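You operate a simulated robot arm through the tools that you are given. There is no shell and no other tool.

Carry out the task below with a simulated robot arm. There is one attempt and no reset: what you move stays moved.

Task
Grease the patch on the slide block at the stock shelf.
Fine: use the brush and tin beside the block; put the brush back and shut the tin again. Set down upright: grease brush. A coat counts when it lies all over at full strength: go over it till it gets no stronger.

It is judged by the outcome, as a careful person would: the job done as asked, and still so three seconds after it is handed in. It fails if anything else is knocked over, pushed out of place, dropped, spilled or broken.

Robot
A 6-joint arm with a two-finger parallel gripper, fixed in place. Base frame: the origin is at the foot of the arm, x ahead of it, y to its left, z up; the work surface is at about z = 860. Lengths are in mm, angles in degrees, forces in N, time in s.
With the tool pointing down near the work surface it reaches from about 260 to 680 mm from the base axis. Its first joint turns from -66.0 to 66.0 degrees. Payload 2.9 kg.
The TCP is the grasp point between the finger pads, 30 mm short of the fingertips. In the tool frame z runs along the fingers and y along their closing line. Largest opening 110 mm; finger width 20, thickness 10; the body of the gripper, 48 by 112 mm, starts 55 mm behind the TCP.
Orientation is that of the tool frame in the base frame, as a unit quaternion [w, x, y, z]. With the fingers straight down and closing along the base's y, the tool's x points along the base's -x, its y along +y and its z along -z.

Tools
- The arm moves only by the tool drive_tool. Its argument "motion" is a list of rows, each an object (a shift or turn left out is 0, a gripper value left out holds the last) with "offset": the shift along the base's x, y, z in m, a list of three; "turn": the turn, a rotation vector about the base's x, y, z in degrees, a list of three; "claw": the opening, from 0 (shut) to 1 (fully open). In form: [{"offset": [tx, ty, tz], "turn": [wx, wy, wz], "claw": claw}, ...]. A call has 1 to 20 rows; each row is the pose to reach, as a shift and turn from the pose commanded when the call began. A row lasts 0.2 s, in which the tool goes at most 50 mm and 8.6 degrees; a call with a longer step from one row to the next is refused whole, and so is a gripper value outside its range. A pose out of reach is approached as far as the arm can. The call stops where the force on the tool passes 40 N (or 10 N more than at its start, if that is more) or the arm is blocked; 0.2 s more then pass. Each finger travels about 108 mm/s and halts on what it meets, pressing with about 20 N; the grip force reading is that of the motor and also rises with nothing between the fingers. The clock runs only during rows and for 0.2 s after the last one: add rows that repeat a pose to give the fingers time. It gives the time, the measured TCP pose, the force on the tool (base axes), the opening and the grip force at its end, in the units of the frame above (readings bear some noise), with the torque about the TCP (base axes, N m) and any sound that the robot's microphone picked up, and new pictures: "views" is both (left out), scene, wrist or none.
- Cameras (640 x 400 px; columns grow to the right, rows downward): "scene" is fixed at [90.5, 445.7, 1388.8]; the picture's right is [-0.64, -0.77, 0.00], its down [-0.41, 0.34, -0.85] and it looks along [0.65, -0.54, -0.53] (base axes); focal length 288 px, centre (320, 200). "wrist" rides on the gripper at [72, 17, -103] in the tool frame; the picture's right is [-0.23, 0.97, 0.00], its down [-0.76, -0.18, -0.62] and it looks along [-0.61, -0.14, 0.78] (tool axes); focal length 222 px, centre (320, 200). There is no depth. A picture from a camera that has moved, and an enlarged one, comes with that camera's place and axes in the base frame and with its lens.
- zoom(camera, box): a new picture of the part [left, top, right, bottom] of that camera's present view, enlarged. It takes no simulated time.
- close_job(): hands the job in; it is judged then, once.

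Nothing tells you positions but the pictures and the camera data. Unless the task says otherwise, let go and move clear before handing in.

The tools are called after ">>>" by a JSON object that holds its "op" and its "data". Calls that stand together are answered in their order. drive_tool: Moves the arm, as the interface text tells. Its arguments: {"type":"object","properties":{"motion":{"type":"array"},"views":{"type":"string","enum":["both","scene","wrist","none"]}},"required":["motion"]} The other tools are called the same way: zoom (camera, box) takes an enlarged picture of a part of a camera's view; close_job () hands the job in.

At the start:

```text
clock: 0.0
ee_pos: [408.3, -97.2, 1242.0]
ee_rot: [-0.001, 0.0, 1.0, 0.0]
ft_force: [0.3, 0.3, 0.5]
ft_torque: [-0.01, 0.0, 0.02]
finger_gap: 110.0
grip_force: 0.1
```

scene: 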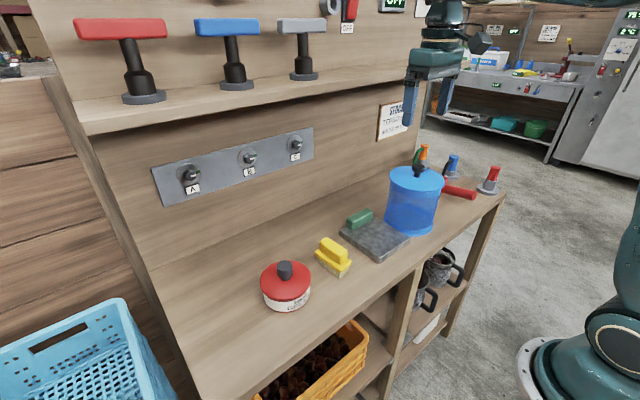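
wrist: 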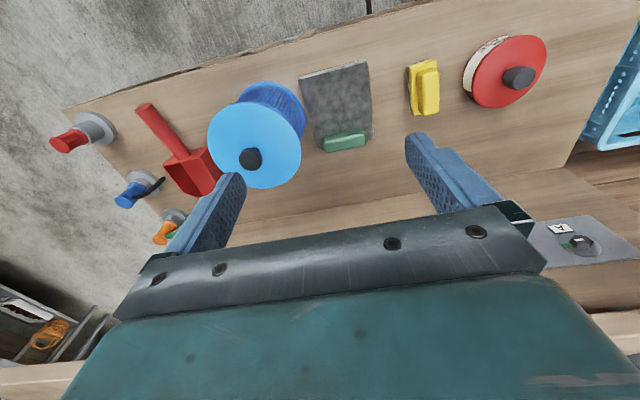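

I see a shelf with a red tin with a dark knob, a yellow brush-like object, a grey slab with a green item, a blue container, and some other tools. I'll zoom in before moving to identify the block, patch, brush and tin.

>>> {"op": "zoom", "data": {"camera": "scene", "box": [240, 190, 440, 315]}}

>>> {"op": "zoom", "data": {"camera": "scene", "box": [370, 120, 530, 220]}}

>>> {"op": "zoom", "data": {"camera": "wrist", "box": [280, 20, 580, 180]}}

>>> {"op": "zoom", "data": {"camera": "wrist", "box": [40, 70, 320, 260]}}

>>> {"op": "zoom", "data": {"camera": "scene", "box": [140, 100, 340, 225]}}

```text
3.20 times, centred on (340, 252) of scene
camera zoom: at [90.5, 445.7, 1388.8], right [-0.64, -0.77, 0.0], down [-0.41, 0.34, -0.85], along [0.65, -0.54, -0.53], focal length 921 px, centre (256, 32)
```

zoom: 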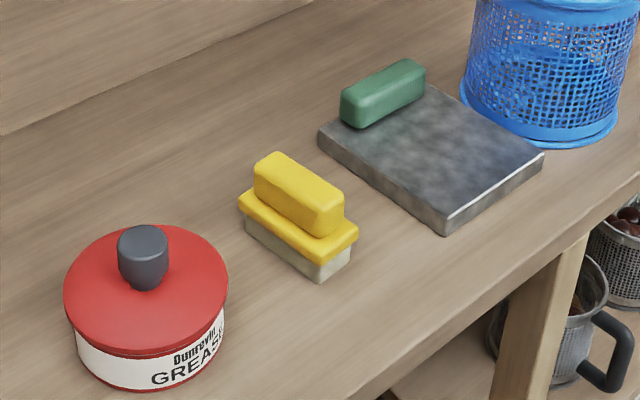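

```text
4.00 times, centred on (450, 170) of scene
camera zoom: at [90.5, 445.7, 1388.8], right [-0.64, -0.77, 0.0], down [-0.41, 0.34, -0.85], along [0.65, -0.54, -0.53], focal length 1151 px, centre (-200, 320)
```

zoom: 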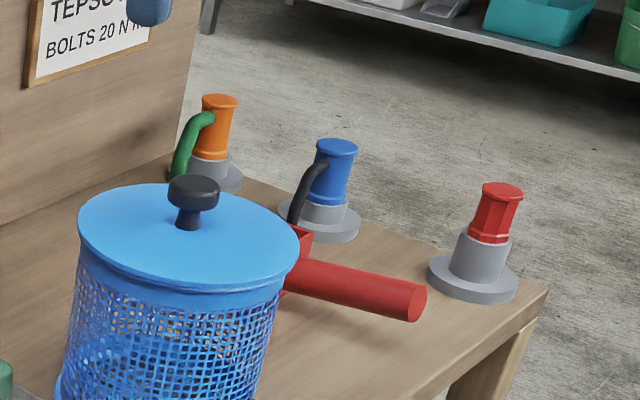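

```text
2.13 times, centred on (430, 100) of wrist
camera zoom: at [335.4, -79.2, 1345.1], right [0.23, 0.97, 0.0], down [0.76, -0.18, 0.62], along [0.61, -0.14, -0.78], focal length 474 px, centre (85, 413)
```

zoom: 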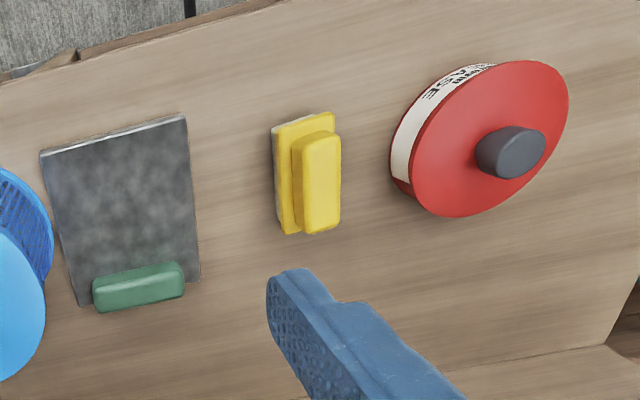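

```text
2.11 times, centred on (180, 165) of wrist
camera zoom: at [335.4, -79.2, 1345.1], right [0.23, 0.97, 0.0], down [0.76, -0.18, 0.62], along [0.61, -0.14, -0.78], focal length 468 px, centre (615, 274)
```

zoom: 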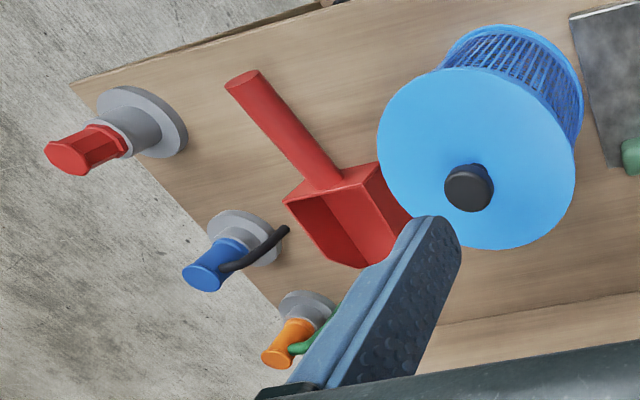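

```text
3.20 times, centred on (240, 162) of scene
camera zoom: at [90.5, 445.7, 1388.8], right [-0.64, -0.77, 0.0], down [-0.41, 0.34, -0.85], along [0.65, -0.54, -0.53], focal length 921 px, centre (576, 320)
```

zoom: 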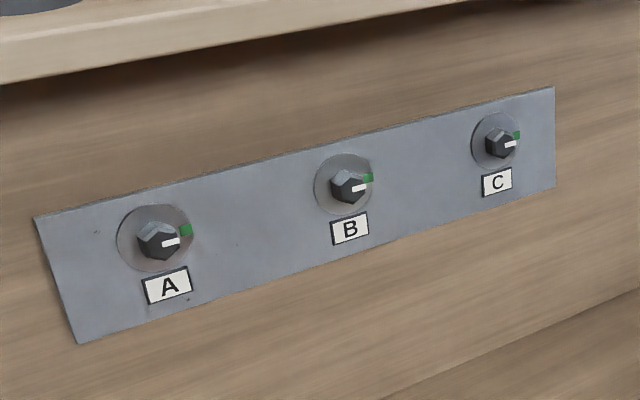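

The grey slab (about x 407–556, y −144 to −13) looks like the slide block, the yellow item with cream bristles is the brush, and the red "GREASE" tin is the tin. The blue basket stands right beside the block, so I'll bring the wrist camera closer to look before touching anything.

>>> {"op": "drive_tool", "data": {"motion": [{"offset": [-0.01, 0.01, -0.046]}, {"offset": [-0.02, 0.02, -0.09]}, {"offset": [-0.03, 0.03, -0.135]}, {"offset": [-0.035, 0.04, -0.18]}, {"offset": [-0.036, 0.045, -0.225]}, {"offset": [-0.036, 0.045, -0.225]}]}}

```text
clock: 1.4
ee_pos: [374.1, -51.8, 1017.3]
ee_rot: [0.0, 0.001, 1.0, 0.0]
ft_force: [-0.7, -0.5, -0.9]
ft_torque: [-0.02, 0.01, 0.0]
finger_gap: 110.2
grip_force: 0.1
camera wrist: at [302.3, -34.1, 1120.6], right [0.23, 0.97, 0.0], down [0.76, -0.18, 0.62], along [0.61, -0.14, -0.78], focal length 222 px, centre (320, 200)
```

scene: 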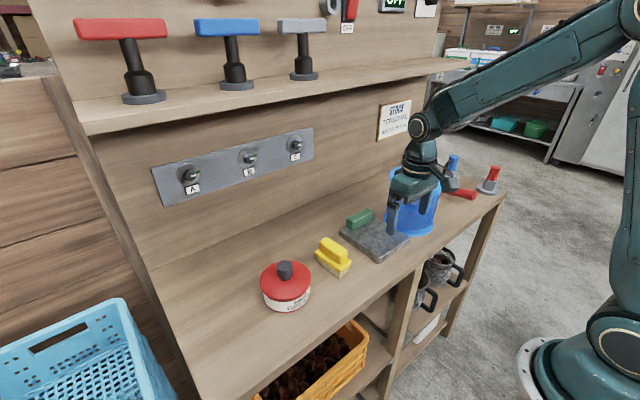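
wrist: 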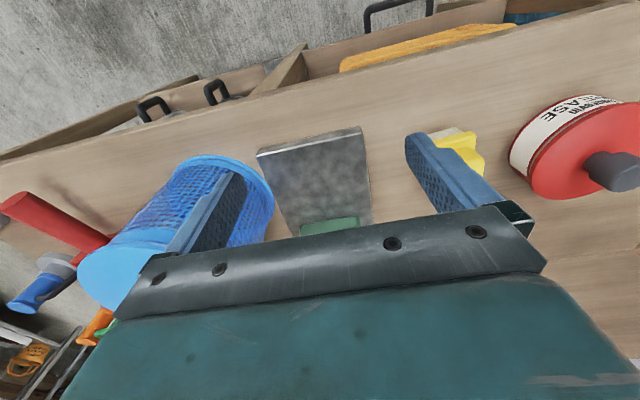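

The wrist camera now has the block partly in view between the fingers. I'll zoom in on the block, the green item, and the surroundings.

>>> {"op": "zoom", "data": {"camera": "wrist", "box": [230, 110, 400, 240]}}

>>> {"op": "zoom", "data": {"camera": "scene", "box": [325, 195, 425, 270]}}

>>> {"op": "zoom", "data": {"camera": "wrist", "box": [400, 80, 640, 230]}}

```text
3.08 times, centred on (315, 175) of wrist
camera zoom: at [302.3, -34.1, 1120.6], right [0.23, 0.97, 0.0], down [0.76, -0.18, 0.62], along [0.61, -0.14, -0.78], focal length 684 px, centre (335, 277)
```

zoom: 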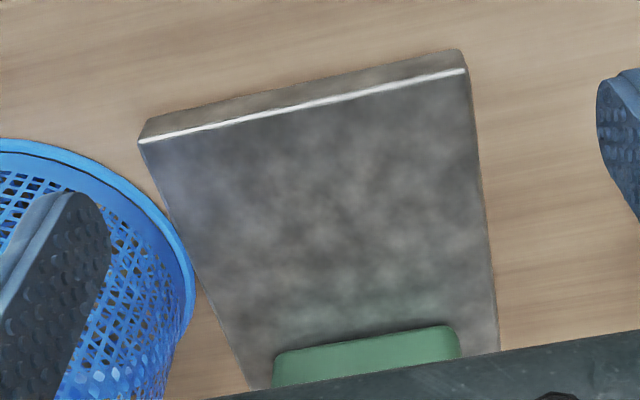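

```text
5.33 times, centred on (375, 232) of scene
camera zoom: at [90.5, 445.7, 1388.8], right [-0.64, -0.77, 0.0], down [-0.41, 0.34, -0.85], along [0.65, -0.54, -0.53], focal length 1534 px, centre (27, 27)
```

zoom: 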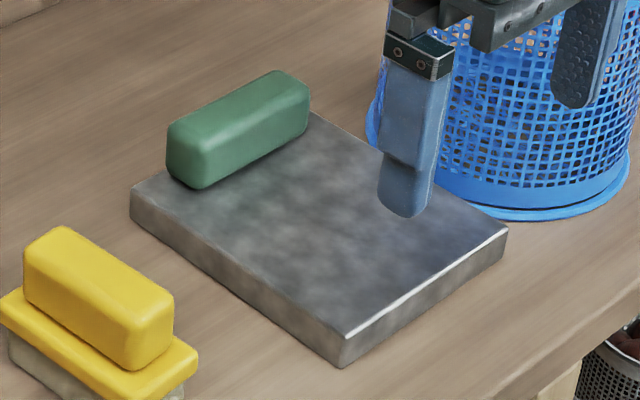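

```text
2.67 times, centred on (520, 155) of wrist
camera zoom: at [302.3, -34.1, 1120.6], right [0.23, 0.97, 0.0], down [0.76, -0.18, 0.62], along [0.61, -0.14, -0.78], focal length 592 px, centre (-213, 320)
```

zoom: 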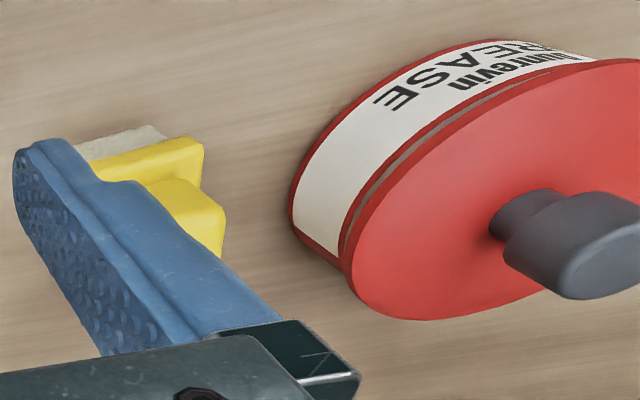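

The block is about 150 × 130 mm, with the green grip centred at its far edge (front face around x≈535); I take the patch to be the metal top in front of it. Next I'll look closely at the tin and the brush.

>>> {"op": "drive_tool", "data": {"motion": [{"offset": [0, 0.04, 0.02]}, {"offset": [0, 0.085, 0.03]}, {"offset": [0, 0.13, 0.03]}, {"offset": [0, 0.175, 0.03]}, {"offset": [0, 0.22, 0.03]}, {"offset": [-0.02, 0.26, 0.03]}, {"offset": [-0.03, 0.29, 0.03]}, {"offset": [-0.03, 0.29, 0.03]}]}}

```text
clock: 3.2
ee_pos: [340.0, 239.3, 1048.9]
ee_rot: [0.0, 0.0, 1.0, 0.001]
ft_force: [0.2, 0.2, -0.1]
ft_torque: [0.0, -0.01, 0.01]
finger_gap: 110.1
grip_force: 0.0
camera wrist: at [268.2, 257.5, 1151.3], right [0.23, 0.97, 0.0], down [0.76, -0.18, 0.62], along [0.61, -0.14, -0.78], focal length 222 px, centre (320, 200)
```

scene: 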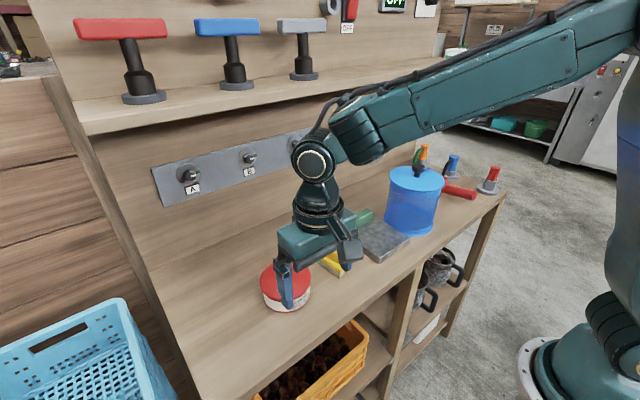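
wrist: 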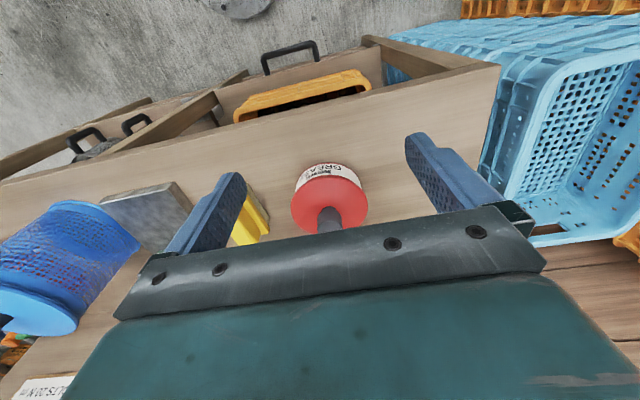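

>>> {"op": "zoom", "data": {"camera": "wrist", "box": [220, 140, 400, 250]}}

>>> {"op": "zoom", "data": {"camera": "scene", "box": [240, 220, 360, 320]}}

```text
3.56 times, centred on (310, 195) of wrist
camera zoom: at [268.2, 257.5, 1151.3], right [0.23, 0.97, 0.0], down [0.76, -0.18, 0.62], along [0.61, -0.14, -0.78], focal length 790 px, centre (356, 218)
```

zoom: 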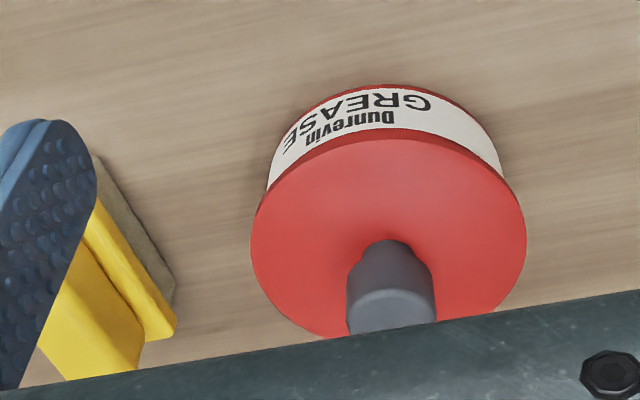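

```text
4.00 times, centred on (300, 270) of scene
camera zoom: at [90.5, 445.8, 1388.8], right [-0.64, -0.77, 0.0], down [-0.41, 0.34, -0.85], along [0.65, -0.54, -0.53], focal length 1151 px, centre (400, -80)
```

zoom: 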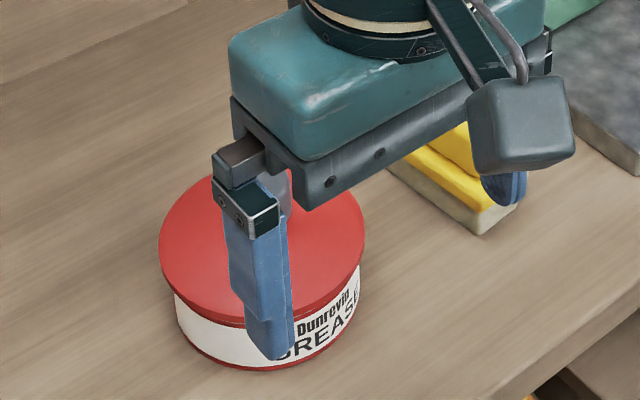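

The tin stands near (475, 223) with a knob on a roughly 110 mm lid, and the brush is near (475, 85) with its long side along x. I'll take a clean view of the brush next.

>>> {"op": "drive_tool", "data": {"motion": [{"offset": [0, -0.045, 0.02]}, {"offset": [0, -0.09, 0.03]}, {"offset": [0, -0.135, 0.03]}, {"offset": [0, -0.155, 0.03]}, {"offset": [0, -0.155, 0.03]}], "views": "wrist"}}

>>> {"op": "zoom", "data": {"camera": "wrist", "box": [260, 150, 400, 240]}}

>>> {"op": "zoom", "data": {"camera": "wrist", "box": [380, 120, 560, 240]}}

```text
clock: 4.4
ee_pos: [341.0, 81.1, 1077.0]
ee_rot: [0.0, 0.0, 1.0, 0.0]
ft_force: [0.0, -0.5, 0.5]
ft_torque: [-0.01, 0.01, -0.01]
finger_gap: 109.8
grip_force: 0.1
camera wrist: at [268.3, 100.2, 1179.5], right [0.23, 0.97, 0.0], down [0.76, -0.18, 0.62], along [0.61, -0.14, -0.78], focal length 222 px, centre (320, 200)
```

wrist: 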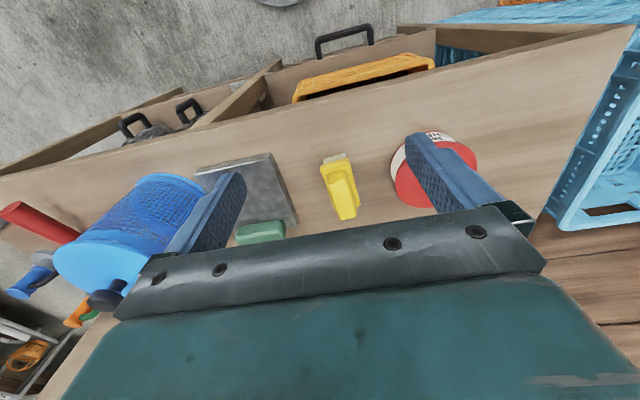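

```text
4.44 times, centred on (330, 195) of wrist
camera zoom: at [268.3, 100.2, 1179.5], right [0.23, 0.97, 0.0], down [0.76, -0.18, 0.62], along [0.61, -0.14, -0.78], focal length 987 px, centre (276, 222)
```

zoom: 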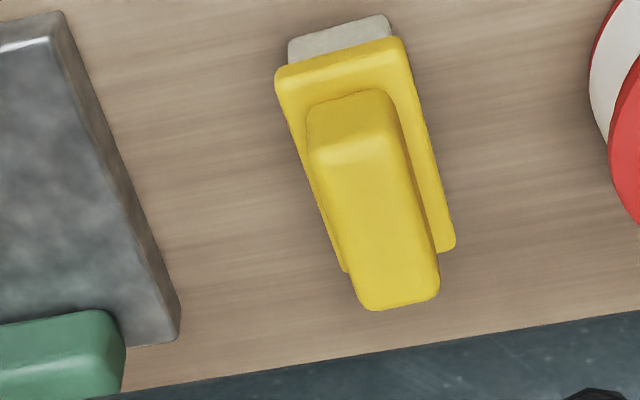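

```text
3.33 times, centred on (470, 180) of wrist
camera zoom: at [268.3, 100.2, 1179.5], right [0.23, 0.97, 0.0], down [0.76, -0.18, 0.62], along [0.61, -0.14, -0.78], focal length 740 px, centre (-180, 267)
```

zoom: 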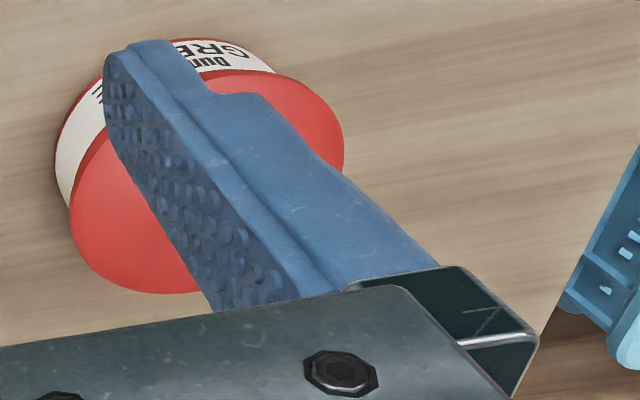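

The brush is about 90 × 45 mm, turned roughly 4° from the x axis and centred near (482, 85), with its handle top at about z 919. I'll start with the lid: go above the knob at about (474, 223) with the fingers part-closed, and check alignment before descending.

>>> {"op": "drive_tool", "data": {"motion": [{"offset": [0.03, 0.03, 0], "claw": 0.7}, {"offset": [0.06, 0.06, 0], "claw": 0.7}, {"offset": [0.09, 0.095, 0], "claw": 0.7}, {"offset": [0.12, 0.13, -0.01], "claw": 0.7}, {"offset": [0.1317, 0.1407, -0.045], "claw": 0.7}, {"offset": [0.1317, 0.1407, -0.072], "claw": 0.7}, {"offset": [0.1317, 0.1407, -0.072], "claw": 0.7}]}}

>>> {"op": "zoom", "data": {"camera": "scene", "box": [230, 210, 350, 320]}}

>>> {"op": "zoom", "data": {"camera": "wrist", "box": [200, 120, 440, 260]}}

```text
clock: 6.0
ee_pos: [472.4, 223.8, 1004.5]
ee_rot: [0.0, 0.0, 1.0, 0.0]
ft_force: [0.4, 0.3, 0.7]
ft_torque: [-0.02, 0.0, 0.03]
finger_gap: 77.3
grip_force: 0.1
camera wrist: at [400.3, 242.0, 1107.0], right [0.23, 0.97, 0.0], down [0.76, -0.18, 0.62], along [0.61, -0.14, -0.78], focal length 222 px, centre (320, 200)
```

scene: 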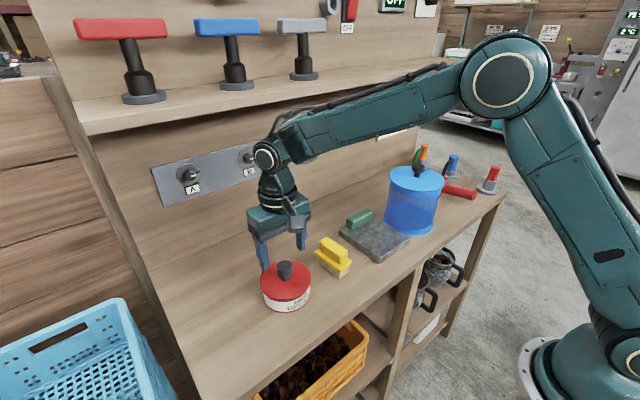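
wrist: 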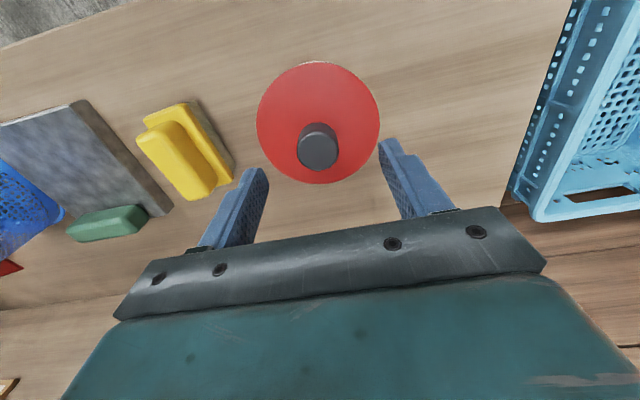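

```text
3.64 times, centred on (290, 265) of scene
camera zoom: at [90.5, 445.7, 1388.8], right [-0.64, -0.77, 0.0], down [-0.41, 0.34, -0.85], along [0.65, -0.54, -0.53], focal length 1046 px, centre (429, -36)
```

zoom: 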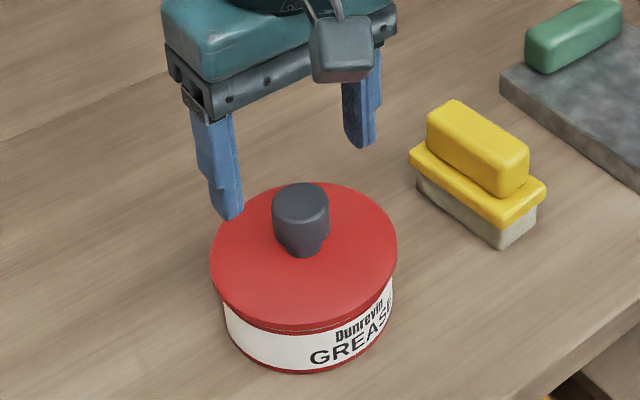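

```text
2.67 times, centred on (320, 190) of wrist
camera zoom: at [400.3, 242.0, 1107.0], right [0.23, 0.97, 0.0], down [0.76, -0.18, 0.62], along [0.61, -0.14, -0.78], focal length 592 px, centre (320, 227)
```

zoom: 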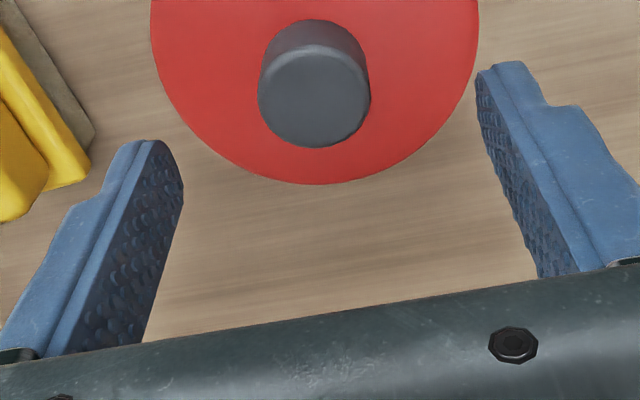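

The fingers straddle the knob, which I now place at about (475, 223) with its top near z 950. I'll descend so the fingertips stay just above the lid, then close on the knob.

>>> {"op": "drive_tool", "data": {"motion": [{"offset": [0.001, 0, -0.02], "claw": 0.7}, {"offset": [0.001, 0, -0.04], "claw": 0.7}, {"offset": [0.001, 0, -0.053], "claw": 0.7}, {"offset": [0.001, 0, -0.053], "claw": 0.7}]}}

>>> {"op": "zoom", "data": {"camera": "scene", "box": [230, 210, 350, 320]}}

>>> {"op": "zoom", "data": {"camera": "wrist", "box": [200, 60, 440, 220]}}

```text
clock: 7.0
ee_pos: [474.4, 225.5, 952.4]
ee_rot: [0.0, 0.001, 1.0, 0.001]
ft_force: [-0.4, -0.2, 0.3]
ft_torque: [0.0, 0.01, -0.02]
finger_gap: 77.1
grip_force: 0.1
camera wrist: at [402.2, 242.5, 1055.0], right [0.23, 0.97, 0.0], down [0.76, -0.18, 0.62], along [0.61, -0.14, -0.78], focal length 222 px, centre (320, 200)
```

scene: 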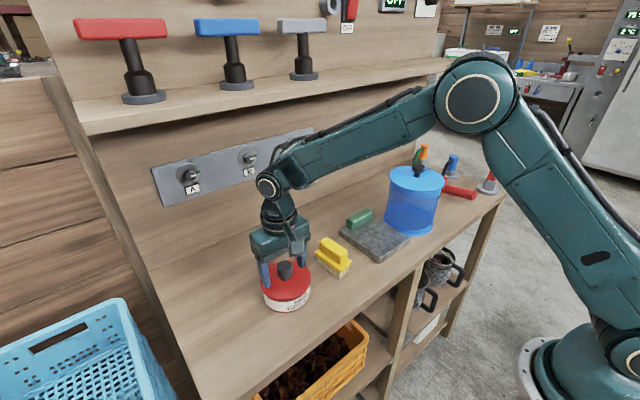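
wrist: 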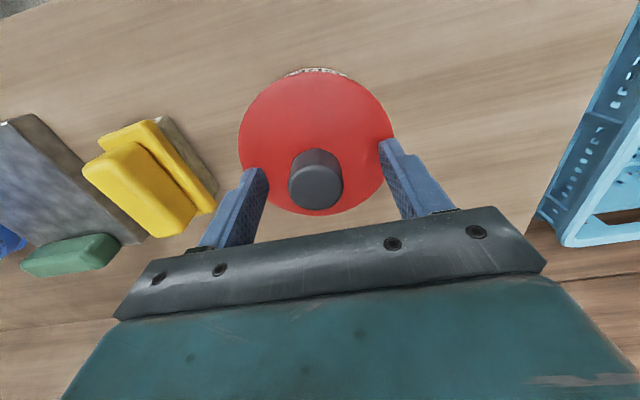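

```text
3.64 times, centred on (290, 265) of scene
camera zoom: at [90.5, 445.7, 1388.8], right [-0.64, -0.77, 0.0], down [-0.41, 0.34, -0.85], along [0.65, -0.54, -0.53], focal length 1046 px, centre (429, -36)
```

zoom: 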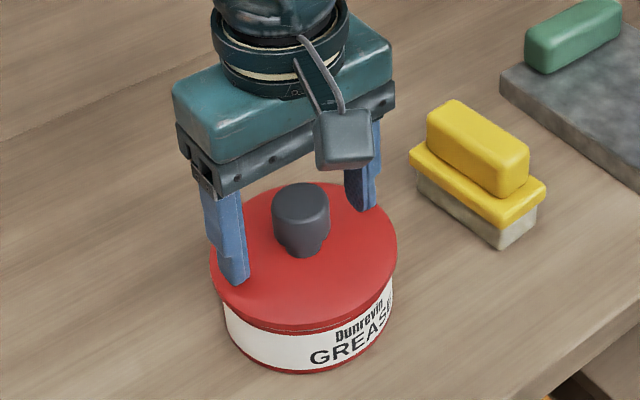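

```text
2.50 times, centred on (320, 140) of wrist
camera zoom: at [402.2, 242.5, 1055.0], right [0.23, 0.97, 0.0], down [0.76, -0.18, 0.62], along [0.61, -0.14, -0.78], focal length 555 px, centre (320, 350)
```

zoom: 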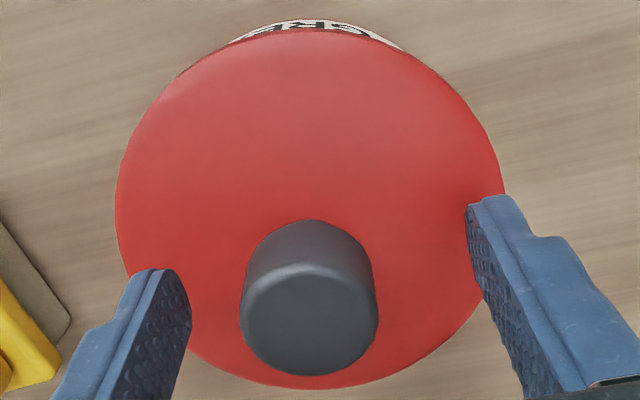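

Alignment looks good: the knob is centred between the fingers. I'll lower the last few millimetres and close gently on the knob.

>>> {"op": "drive_tool", "data": {"motion": [{"offset": [0, -0.001, -0.007], "claw": 0.7}, {"offset": [0, -0.001, -0.007], "claw": 0.4}, {"offset": [0, -0.001, -0.007], "claw": 0.2}, {"offset": [0, -0.001, -0.007], "claw": 0.2}, {"offset": [0, -0.001, -0.007], "claw": 0.2}]}}

```text
clock: 8.2
ee_pos: [475.2, 224.1, 945.3]
ee_rot: [-0.001, 0.0, 1.0, 0.0]
ft_force: [0.5, -0.4, -0.2]
ft_torque: [0.02, 0.0, 0.01]
finger_gap: 32.8
grip_force: 19.5
camera wrist: at [402.6, 241.4, 1048.2], right [0.23, 0.97, 0.0], down [0.76, -0.18, 0.62], along [0.61, -0.14, -0.78], focal length 222 px, centre (320, 200)
```

scene: 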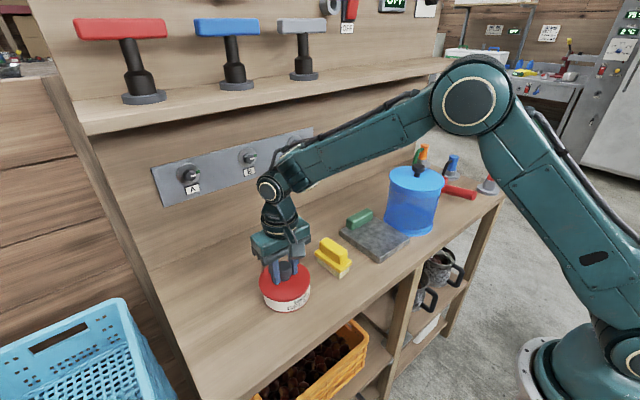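
wrist: 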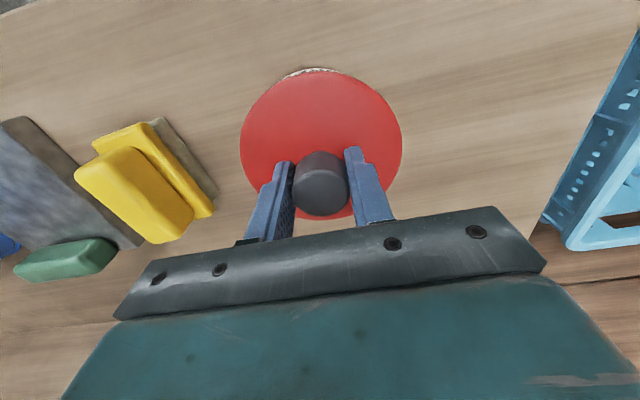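

The knob is gripped at 32.8 mm. Now I'll lift gently to see whether the lid comes straight off.

>>> {"op": "drive_tool", "data": {"motion": [{"offset": [0, 0, 0.004], "claw": 0.2}, {"offset": [0, 0, 0.008], "claw": 0.2}, {"offset": [0, 0, 0.012], "claw": 0.2}, {"offset": [0, 0, 0.016], "claw": 0.2}]}}

>>> {"op": "zoom", "data": {"camera": "scene", "box": [230, 210, 350, 320]}}

```text
clock: 9.2
ee_pos: [475.4, 222.2, 960.9]
ee_rot: [0.001, -0.001, 1.0, 0.0]
ft_force: [-0.6, 1.0, 0.0]
ft_torque: [-0.02, -0.01, -0.01]
finger_gap: 32.9
grip_force: 19.3
camera wrist: at [402.8, 240.4, 1063.4], right [0.23, 0.97, 0.0], down [0.76, -0.18, 0.62], along [0.61, -0.14, -0.78], focal length 222 px, centre (320, 200)
```

scene: 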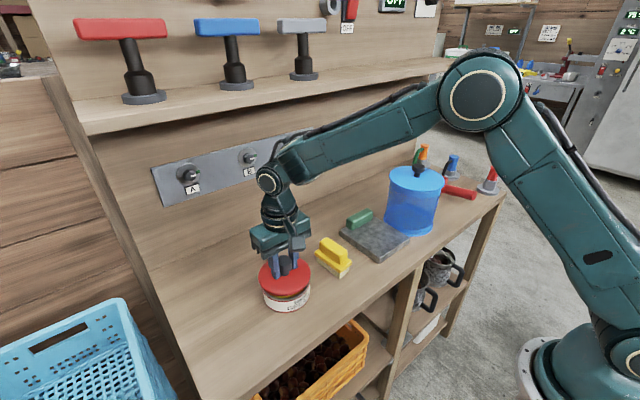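
wrist: 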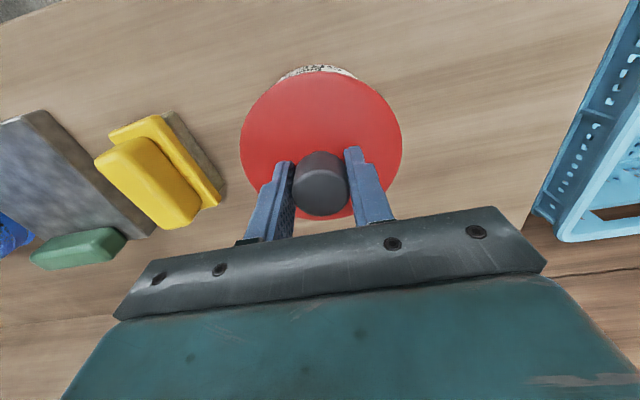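

```text
3.64 times, centred on (290, 265) of scene
camera zoom: at [90.5, 445.7, 1388.8], right [-0.64, -0.77, 0.0], down [-0.41, 0.34, -0.85], along [0.65, -0.54, -0.53], focal length 1046 px, centre (429, -36)
```

zoom: 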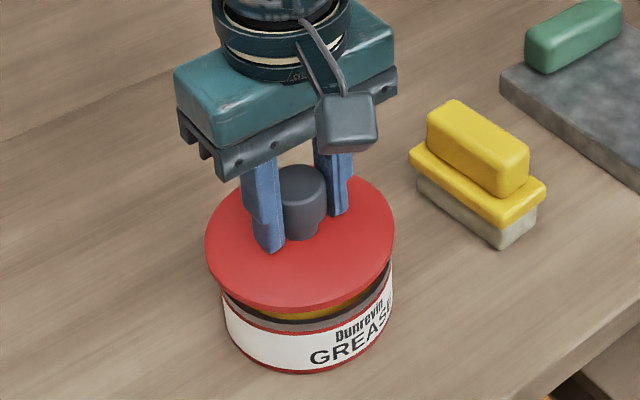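

The lid lifts off freely and the tin stays put. I'll carry the lid to the clear table area at about y = 352 and lower it to just above the surface.

>>> {"op": "drive_tool", "data": {"motion": [{"offset": [0, 0, 0.03], "claw": 0.2}, {"offset": [0, 0.03, 0.035], "claw": 0.2}, {"offset": [0, 0.065, 0.035], "claw": 0.2}, {"offset": [0, 0.1, 0.035], "claw": 0.2}, {"offset": [-0.003, 0.13, 0.03], "claw": 0.2}, {"offset": [-0.005, 0.13, 0.0], "claw": 0.2}, {"offset": [-0.005, 0.13, -0.03], "claw": 0.2}, {"offset": [-0.005, 0.13, -0.04], "claw": 0.2}, {"offset": [-0.005, 0.13, -0.04], "claw": 0.2}]}}

>>> {"op": "zoom", "data": {"camera": "scene", "box": [160, 220, 360, 345]}}

```text
clock: 11.2
ee_pos: [468.3, 351.1, 923.2]
ee_rot: [0.0, 0.001, 1.0, 0.0]
ft_force: [0.3, -0.5, -1.0]
ft_torque: [0.01, -0.01, 0.01]
finger_gap: 32.7
grip_force: 19.8
camera wrist: at [397.1, 369.5, 1025.6], right [0.23, 0.97, 0.0], down [0.76, -0.18, 0.62], along [0.61, -0.14, -0.78], focal length 222 px, centre (320, 200)
```

scene: 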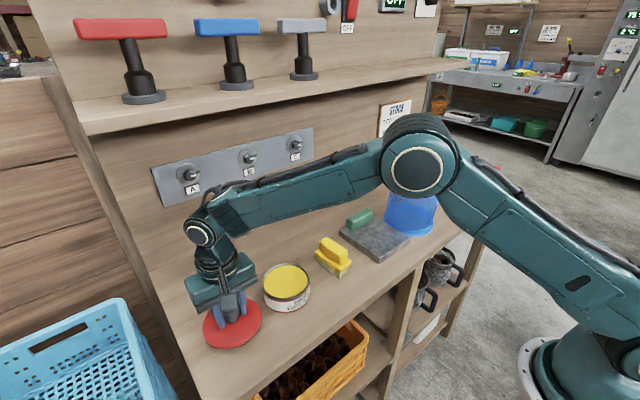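
wrist: 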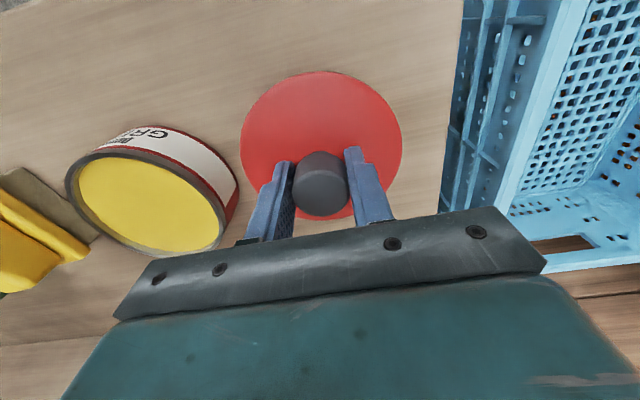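

```text
3.20 times, centred on (260, 282) of scene
camera zoom: at [90.5, 445.7, 1388.8], right [-0.64, -0.77, 0.0], down [-0.41, 0.34, -0.85], along [0.65, -0.54, -0.53], focal length 921 px, centre (512, -64)
```

zoom: 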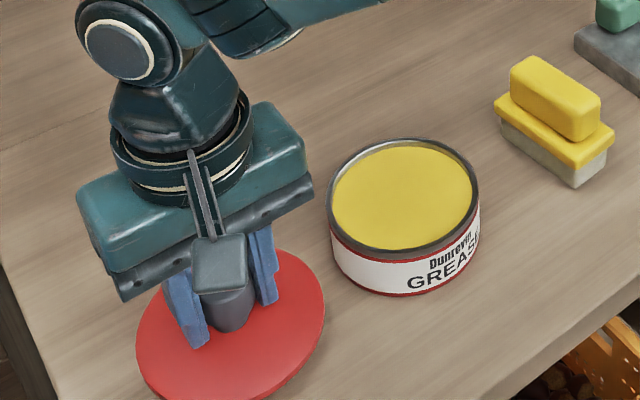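

The tin is open, full of yellow grease almost to the rim. I'll lower the lid in small steps until the force shows contact with the table.

>>> {"op": "drive_tool", "data": {"motion": [{"offset": [0, 0, -0.003], "claw": 0.2}, {"offset": [0, 0, -0.006], "claw": 0.2}, {"offset": [0, 0, -0.009], "claw": 0.2}, {"offset": [0, 0, -0.011], "claw": 0.2}], "views": "none"}}

>>> {"op": "zoom", "data": {"camera": "scene", "box": [180, 280, 290, 360]}}

```text
clock: 12.2
ee_pos: [469.0, 351.5, 911.5]
ee_rot: [0.0, 0.0, 1.0, 0.0]
ft_force: [0.4, -0.2, -1.7]
ft_torque: [0.0, 0.02, -0.02]
finger_gap: 32.7
grip_force: 20.3
```

```text
5.00 times, centred on (235, 320) of scene
camera zoom: at [90.5, 445.7, 1388.8], right [-0.64, -0.77, 0.0], down [-0.41, 0.34, -0.85], along [0.65, -0.54, -0.53], focal length 1438 px, centre (745, -400)
```

zoom: 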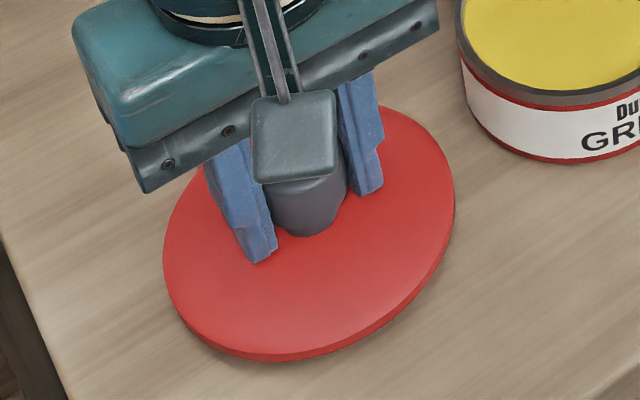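

The lid is nearly on the table. I'll continue with 1 mm steps.

>>> {"op": "drive_tool", "data": {"motion": [{"offset": [0, 0, -0.001], "claw": 0.2}, {"offset": [0, 0, -0.002], "claw": 0.2}, {"offset": [0, 0, -0.003], "claw": 0.2}], "views": "none"}}

>>> {"op": "zoom", "data": {"camera": "scene", "box": [180, 280, 290, 360]}}

```text
clock: 13.0
ee_pos: [470.0, 352.0, 907.8]
ee_rot: [0.0, 0.0, 1.0, 0.001]
ft_force: [0.0, 0.1, -0.4]
ft_torque: [-0.01, 0.0, 0.01]
finger_gap: 32.9
grip_force: 20.1
```

```text
5.00 times, centred on (235, 320) of scene
camera zoom: at [90.5, 445.7, 1388.8], right [-0.64, -0.77, 0.0], down [-0.41, 0.34, -0.85], along [0.65, -0.54, -0.53], focal length 1438 px, centre (745, -400)
```

zoom: 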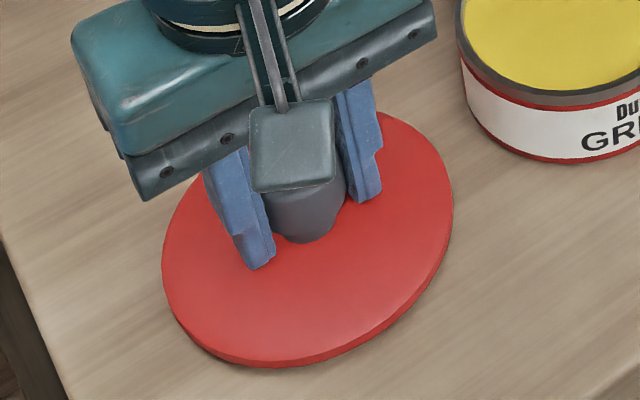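

>>> {"op": "drive_tool", "data": {"motion": [{"offset": [0, 0, -0.001], "claw": 0.2}, {"offset": [0, 0, -0.002], "claw": 0.2}], "views": "none"}}

>>> {"op": "zoom", "data": {"camera": "scene", "box": [180, 280, 290, 360]}}

```text
clock: 13.6
ee_pos: [470.5, 352.1, 904.3]
ee_rot: [0.0, 0.0, 1.0, 0.0]
ft_force: [-0.1, 0.2, -1.2]
ft_torque: [-0.02, 0.0, 0.0]
finger_gap: 32.8
grip_force: 20.2
```

```text
5.00 times, centred on (235, 320) of scene
camera zoom: at [90.5, 445.7, 1388.8], right [-0.64, -0.77, 0.0], down [-0.41, 0.34, -0.85], along [0.65, -0.54, -0.53], focal length 1438 px, centre (745, -400)
```

zoom: 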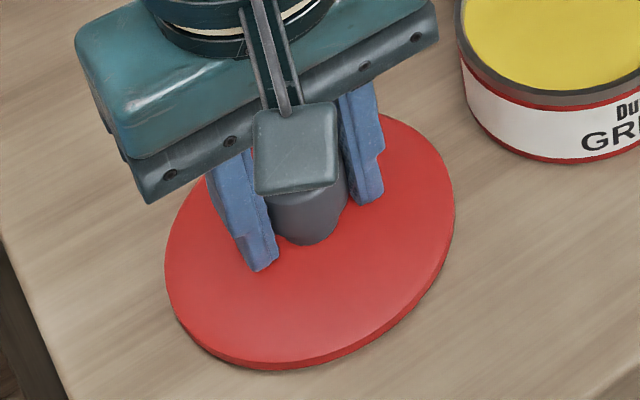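

>>> {"op": "drive_tool", "data": {"motion": [{"offset": [0, 0, -0.001], "claw": 0.2}, {"offset": [0, 0, -0.002], "claw": 0.2}], "views": "none"}}

>>> {"op": "zoom", "data": {"camera": "scene", "box": [180, 280, 290, 360]}}

```text
clock: 14.2
ee_pos: [471.2, 351.6, 902.5]
ee_rot: [0.001, 0.001, 1.0, 0.0]
ft_force: [0.3, -0.1, -1.8]
ft_torque: [-0.03, 0.01, 0.0]
finger_gap: 33.0
grip_force: 19.6
```

```text
5.00 times, centred on (235, 320) of scene
camera zoom: at [90.5, 445.7, 1388.8], right [-0.64, -0.77, 0.0], down [-0.41, 0.34, -0.85], along [0.65, -0.54, -0.53], focal length 1438 px, centre (745, -400)
```

zoom: 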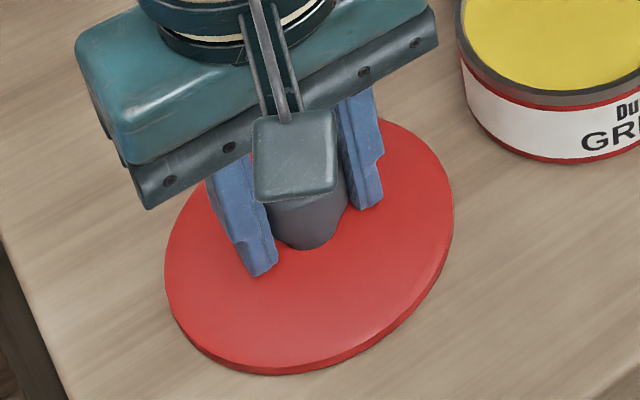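

>>> {"op": "drive_tool", "data": {"motion": [{"offset": [0, 0, -0.001], "claw": 0.2}, {"offset": [0, 0, -0.002], "claw": 0.2}], "views": "none"}}

>>> {"op": "zoom", "data": {"camera": "scene", "box": [180, 280, 290, 360]}}

```text
clock: 14.8
ee_pos: [470.0, 351.3, 900.5]
ee_rot: [0.0, -0.001, 1.0, 0.0]
ft_force: [-1.2, -0.8, -0.1]
ft_torque: [0.0, 0.02, 0.01]
finger_gap: 33.0
grip_force: 20.2
```

```text
5.00 times, centred on (235, 320) of scene
camera zoom: at [90.5, 445.7, 1388.8], right [-0.64, -0.77, 0.0], down [-0.41, 0.34, -0.85], along [0.65, -0.54, -0.53], focal length 1438 px, centre (745, -400)
```

zoom: 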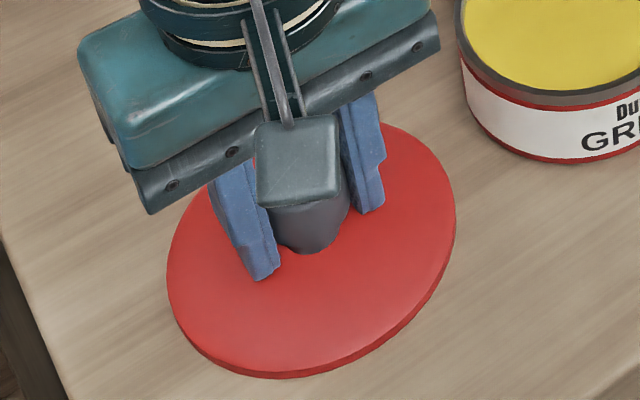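

>>> {"op": "drive_tool", "data": {"motion": [{"offset": [0, 0, -0.001], "claw": 0.2}, {"offset": [0, 0, -0.002], "claw": 0.2}, {"offset": [0, 0, -0.003], "claw": 0.2}], "views": "none"}}

>>> {"op": "zoom", "data": {"camera": "scene", "box": [180, 280, 290, 360]}}

```text
clock: 15.6
ee_pos: [469.3, 352.0, 899.2]
ee_rot: [0.001, 0.001, 1.0, 0.001]
ft_force: [1.9, -4.1, 14.8]
ft_torque: [-0.22, 0.24, -0.05]
finger_gap: 32.6
grip_force: 20.1
```

```text
5.00 times, centred on (235, 320) of scene
camera zoom: at [90.4, 445.5, 1388.9], right [-0.64, -0.77, 0.0], down [-0.41, 0.34, -0.85], along [0.65, -0.54, -0.53], focal length 1438 px, centre (745, -400)
```

zoom: 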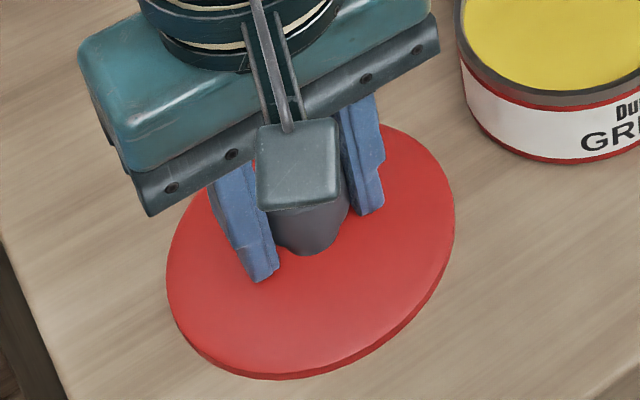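

Contact at about 15 N: the lid is down on the table. I'll relieve the press slightly, open, and rise clear.

>>> {"op": "drive_tool", "data": {"motion": [{"offset": [0, 0, 0.0015], "claw": 0.2}, {"offset": [0, 0, 0.0015], "claw": 0.35}, {"offset": [0, 0, 0.0015], "claw": 0.6}, {"offset": [0, 0, 0.0015], "claw": 0.6}, {"offset": [0, 0, 0.03], "claw": 0.6}, {"offset": [0, 0, 0.075], "claw": 0.6}, {"offset": [0, 0, 0.12], "claw": 0.6}]}}

>>> {"op": "zoom", "data": {"camera": "scene", "box": [180, 240, 320, 360]}}

```text
clock: 17.2
ee_pos: [468.3, 351.2, 1018.7]
ee_rot: [0.0, 0.001, 1.0, 0.0]
ft_force: [-0.5, -0.1, 0.8]
ft_torque: [-0.02, 0.04, 0.03]
finger_gap: 66.0
grip_force: 0.0
camera wrist: at [395.5, 369.2, 1121.7], right [0.23, 0.97, 0.0], down [0.76, -0.18, 0.62], along [0.61, -0.14, -0.78], focal length 222 px, centre (320, 200)
```

scene: 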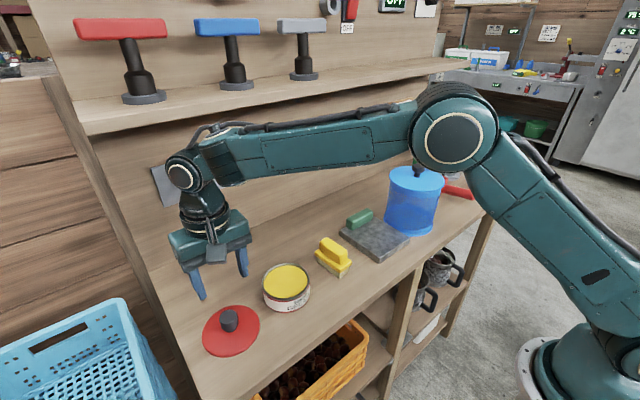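
wrist: 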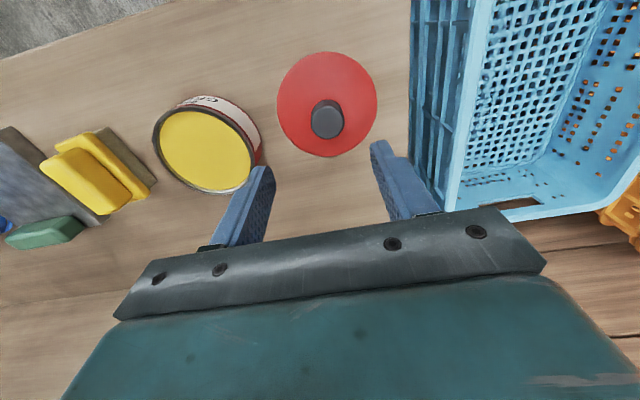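

```text
3.33 times, centred on (250, 300) of scene
camera zoom: at [90.5, 445.7, 1388.8], right [-0.64, -0.77, 0.0], down [-0.41, 0.34, -0.85], along [0.65, -0.54, -0.53], focal length 959 px, centre (553, -133)
```

zoom: 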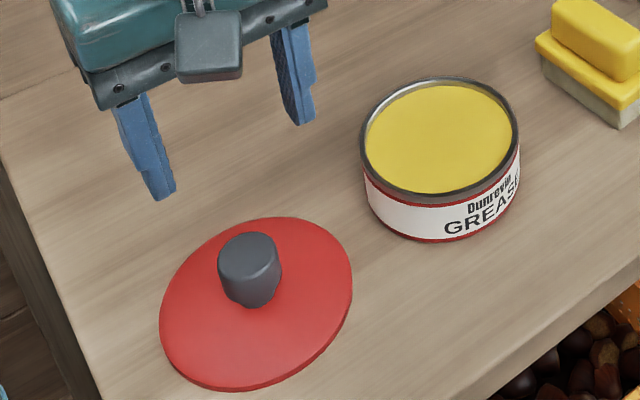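

The lid rests flat on the table and the tin hasn't moved. Now I'll go above the brush, turning about 4° to match its handle.

>>> {"op": "drive_tool", "data": {"motion": [{"offset": [0.001, -0.04, 0], "claw": 0.6}, {"offset": [0.003, -0.085, 0], "claw": 0.6}, {"offset": [0.005, -0.13, 0], "claw": 0.6}, {"offset": [0.008, -0.175, 0], "turn": [0, 0, 1], "claw": 0.6}, {"offset": [0.01, -0.22, 0], "turn": [0, 0, 2], "claw": 0.6}, {"offset": [0.012, -0.255, -0.01], "turn": [0, 0, 4], "claw": 0.6}, {"offset": [0.012, -0.267, -0.03], "turn": [0, 0, 4], "claw": 0.6}, {"offset": [0.012, -0.267, -0.03], "turn": [0, 0, 4], "claw": 0.6}]}}

>>> {"op": "zoom", "data": {"camera": "wrist", "box": [200, 80, 440, 230]}}

>>> {"op": "zoom", "data": {"camera": "scene", "box": [280, 190, 390, 290]}}

```text
clock: 19.0
ee_pos: [481.3, 88.3, 988.6]
ee_rot: [0.0, -0.035, 0.999, -0.001]
ft_force: [-0.3, -0.3, 0.6]
ft_torque: [-0.02, 0.01, 0.0]
finger_gap: 65.9
grip_force: 0.2
camera wrist: at [407.9, 100.5, 1091.7], right [0.16, 0.99, 0.0], down [0.77, -0.12, 0.62], along [0.62, -0.1, -0.78], focal length 222 px, centre (320, 200)
```

scene: 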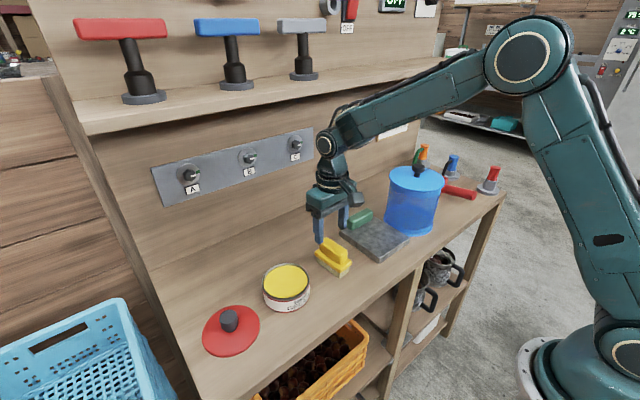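
wrist: 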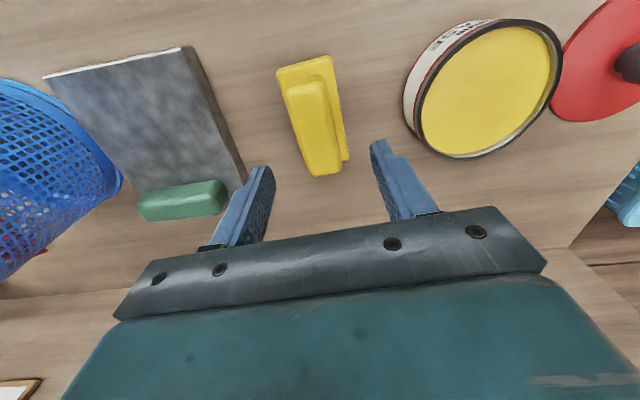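

```text
2.67 times, centred on (320, 155) of wrist
camera zoom: at [407.9, 100.5, 1091.7], right [0.16, 0.99, 0.0], down [0.77, -0.12, 0.62], along [0.62, -0.1, -0.78], focal length 592 px, centre (320, 320)
```

zoom: 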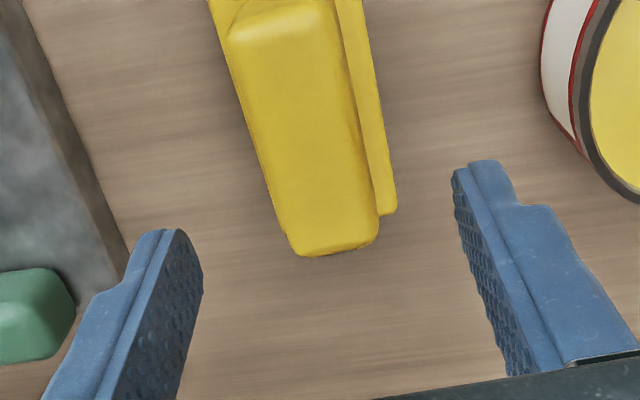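

```text
4.00 times, centred on (335, 240) of scene
camera zoom: at [90.5, 445.7, 1388.8], right [-0.64, -0.77, 0.0], down [-0.41, 0.34, -0.85], along [0.65, -0.54, -0.53], focal length 1151 px, centre (260, 40)
```

zoom: 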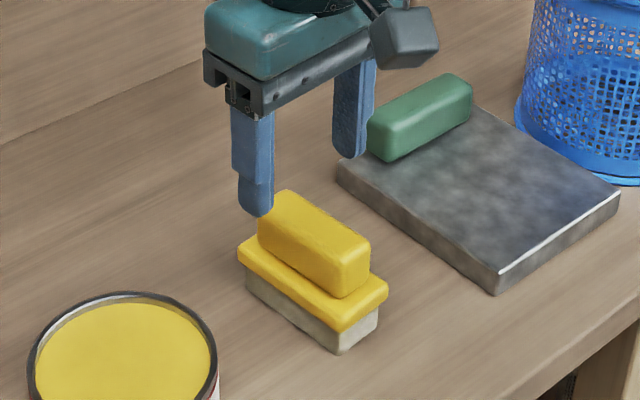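

The brush handle sits squarely between the fingers, about 5° off the x axis and centred near (481, 86). I'll descend with the fingertips just above the flange and look again before closing.

>>> {"op": "drive_tool", "data": {"motion": [{"offset": [-0.001, 0.0005, -0.02], "turn": [0, 0, 1], "claw": 0.6}, {"offset": [-0.001, 0.0005, -0.04], "turn": [0, 0, 1], "claw": 0.6}, {"offset": [-0.001, 0.0005, -0.054], "turn": [0, 0, 1], "claw": 0.6}, {"offset": [-0.001, 0.0005, -0.054], "turn": [0, 0, 1], "claw": 0.6}]}}

>>> {"op": "zoom", "data": {"camera": "scene", "box": [300, 210, 380, 290]}}

>>> {"op": "zoom", "data": {"camera": "wrist", "box": [220, 60, 420, 220]}}

```text
clock: 20.0
ee_pos: [479.8, 87.6, 934.8]
ee_rot: [0.0, -0.044, 0.999, 0.0]
ft_force: [0.4, 0.0, 0.0]
ft_torque: [0.02, -0.01, 0.05]
finger_gap: 65.9
grip_force: 0.0
camera wrist: at [407.1, 97.6, 1038.1], right [0.14, 0.99, 0.0], down [0.77, -0.11, 0.62], along [0.62, -0.09, -0.78], focal length 222 px, centre (320, 200)
```

scene: 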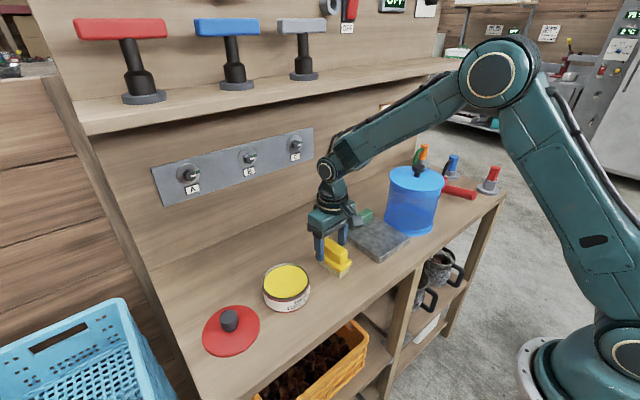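
wrist: 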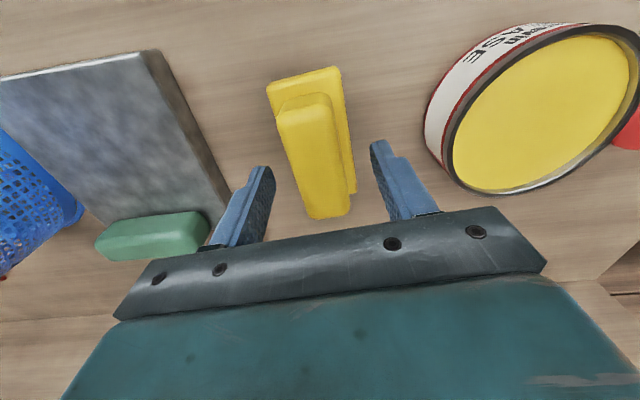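

```text
5.00 times, centred on (340, 250) of scene
camera zoom: at [90.5, 445.7, 1388.8], right [-0.64, -0.77, 0.0], down [-0.41, 0.34, -0.85], along [0.65, -0.54, -0.53], focal length 1438 px, centre (220, -50)
```

zoom: 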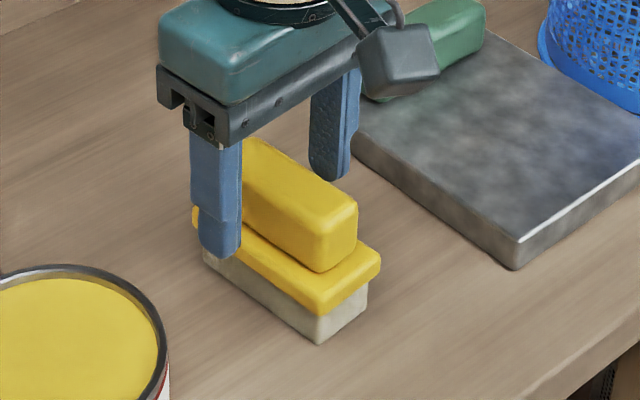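

```text
2.50 times, centred on (320, 140) of wrist
camera zoom: at [407.1, 97.6, 1038.1], right [0.14, 0.99, 0.0], down [0.77, -0.11, 0.62], along [0.62, -0.09, -0.78], focal length 555 px, centre (320, 350)
```

zoom: 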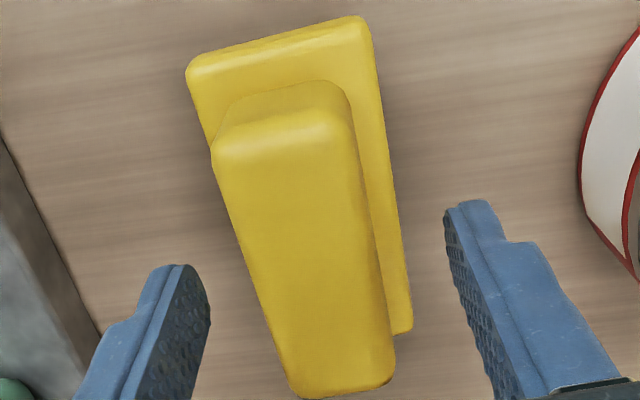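

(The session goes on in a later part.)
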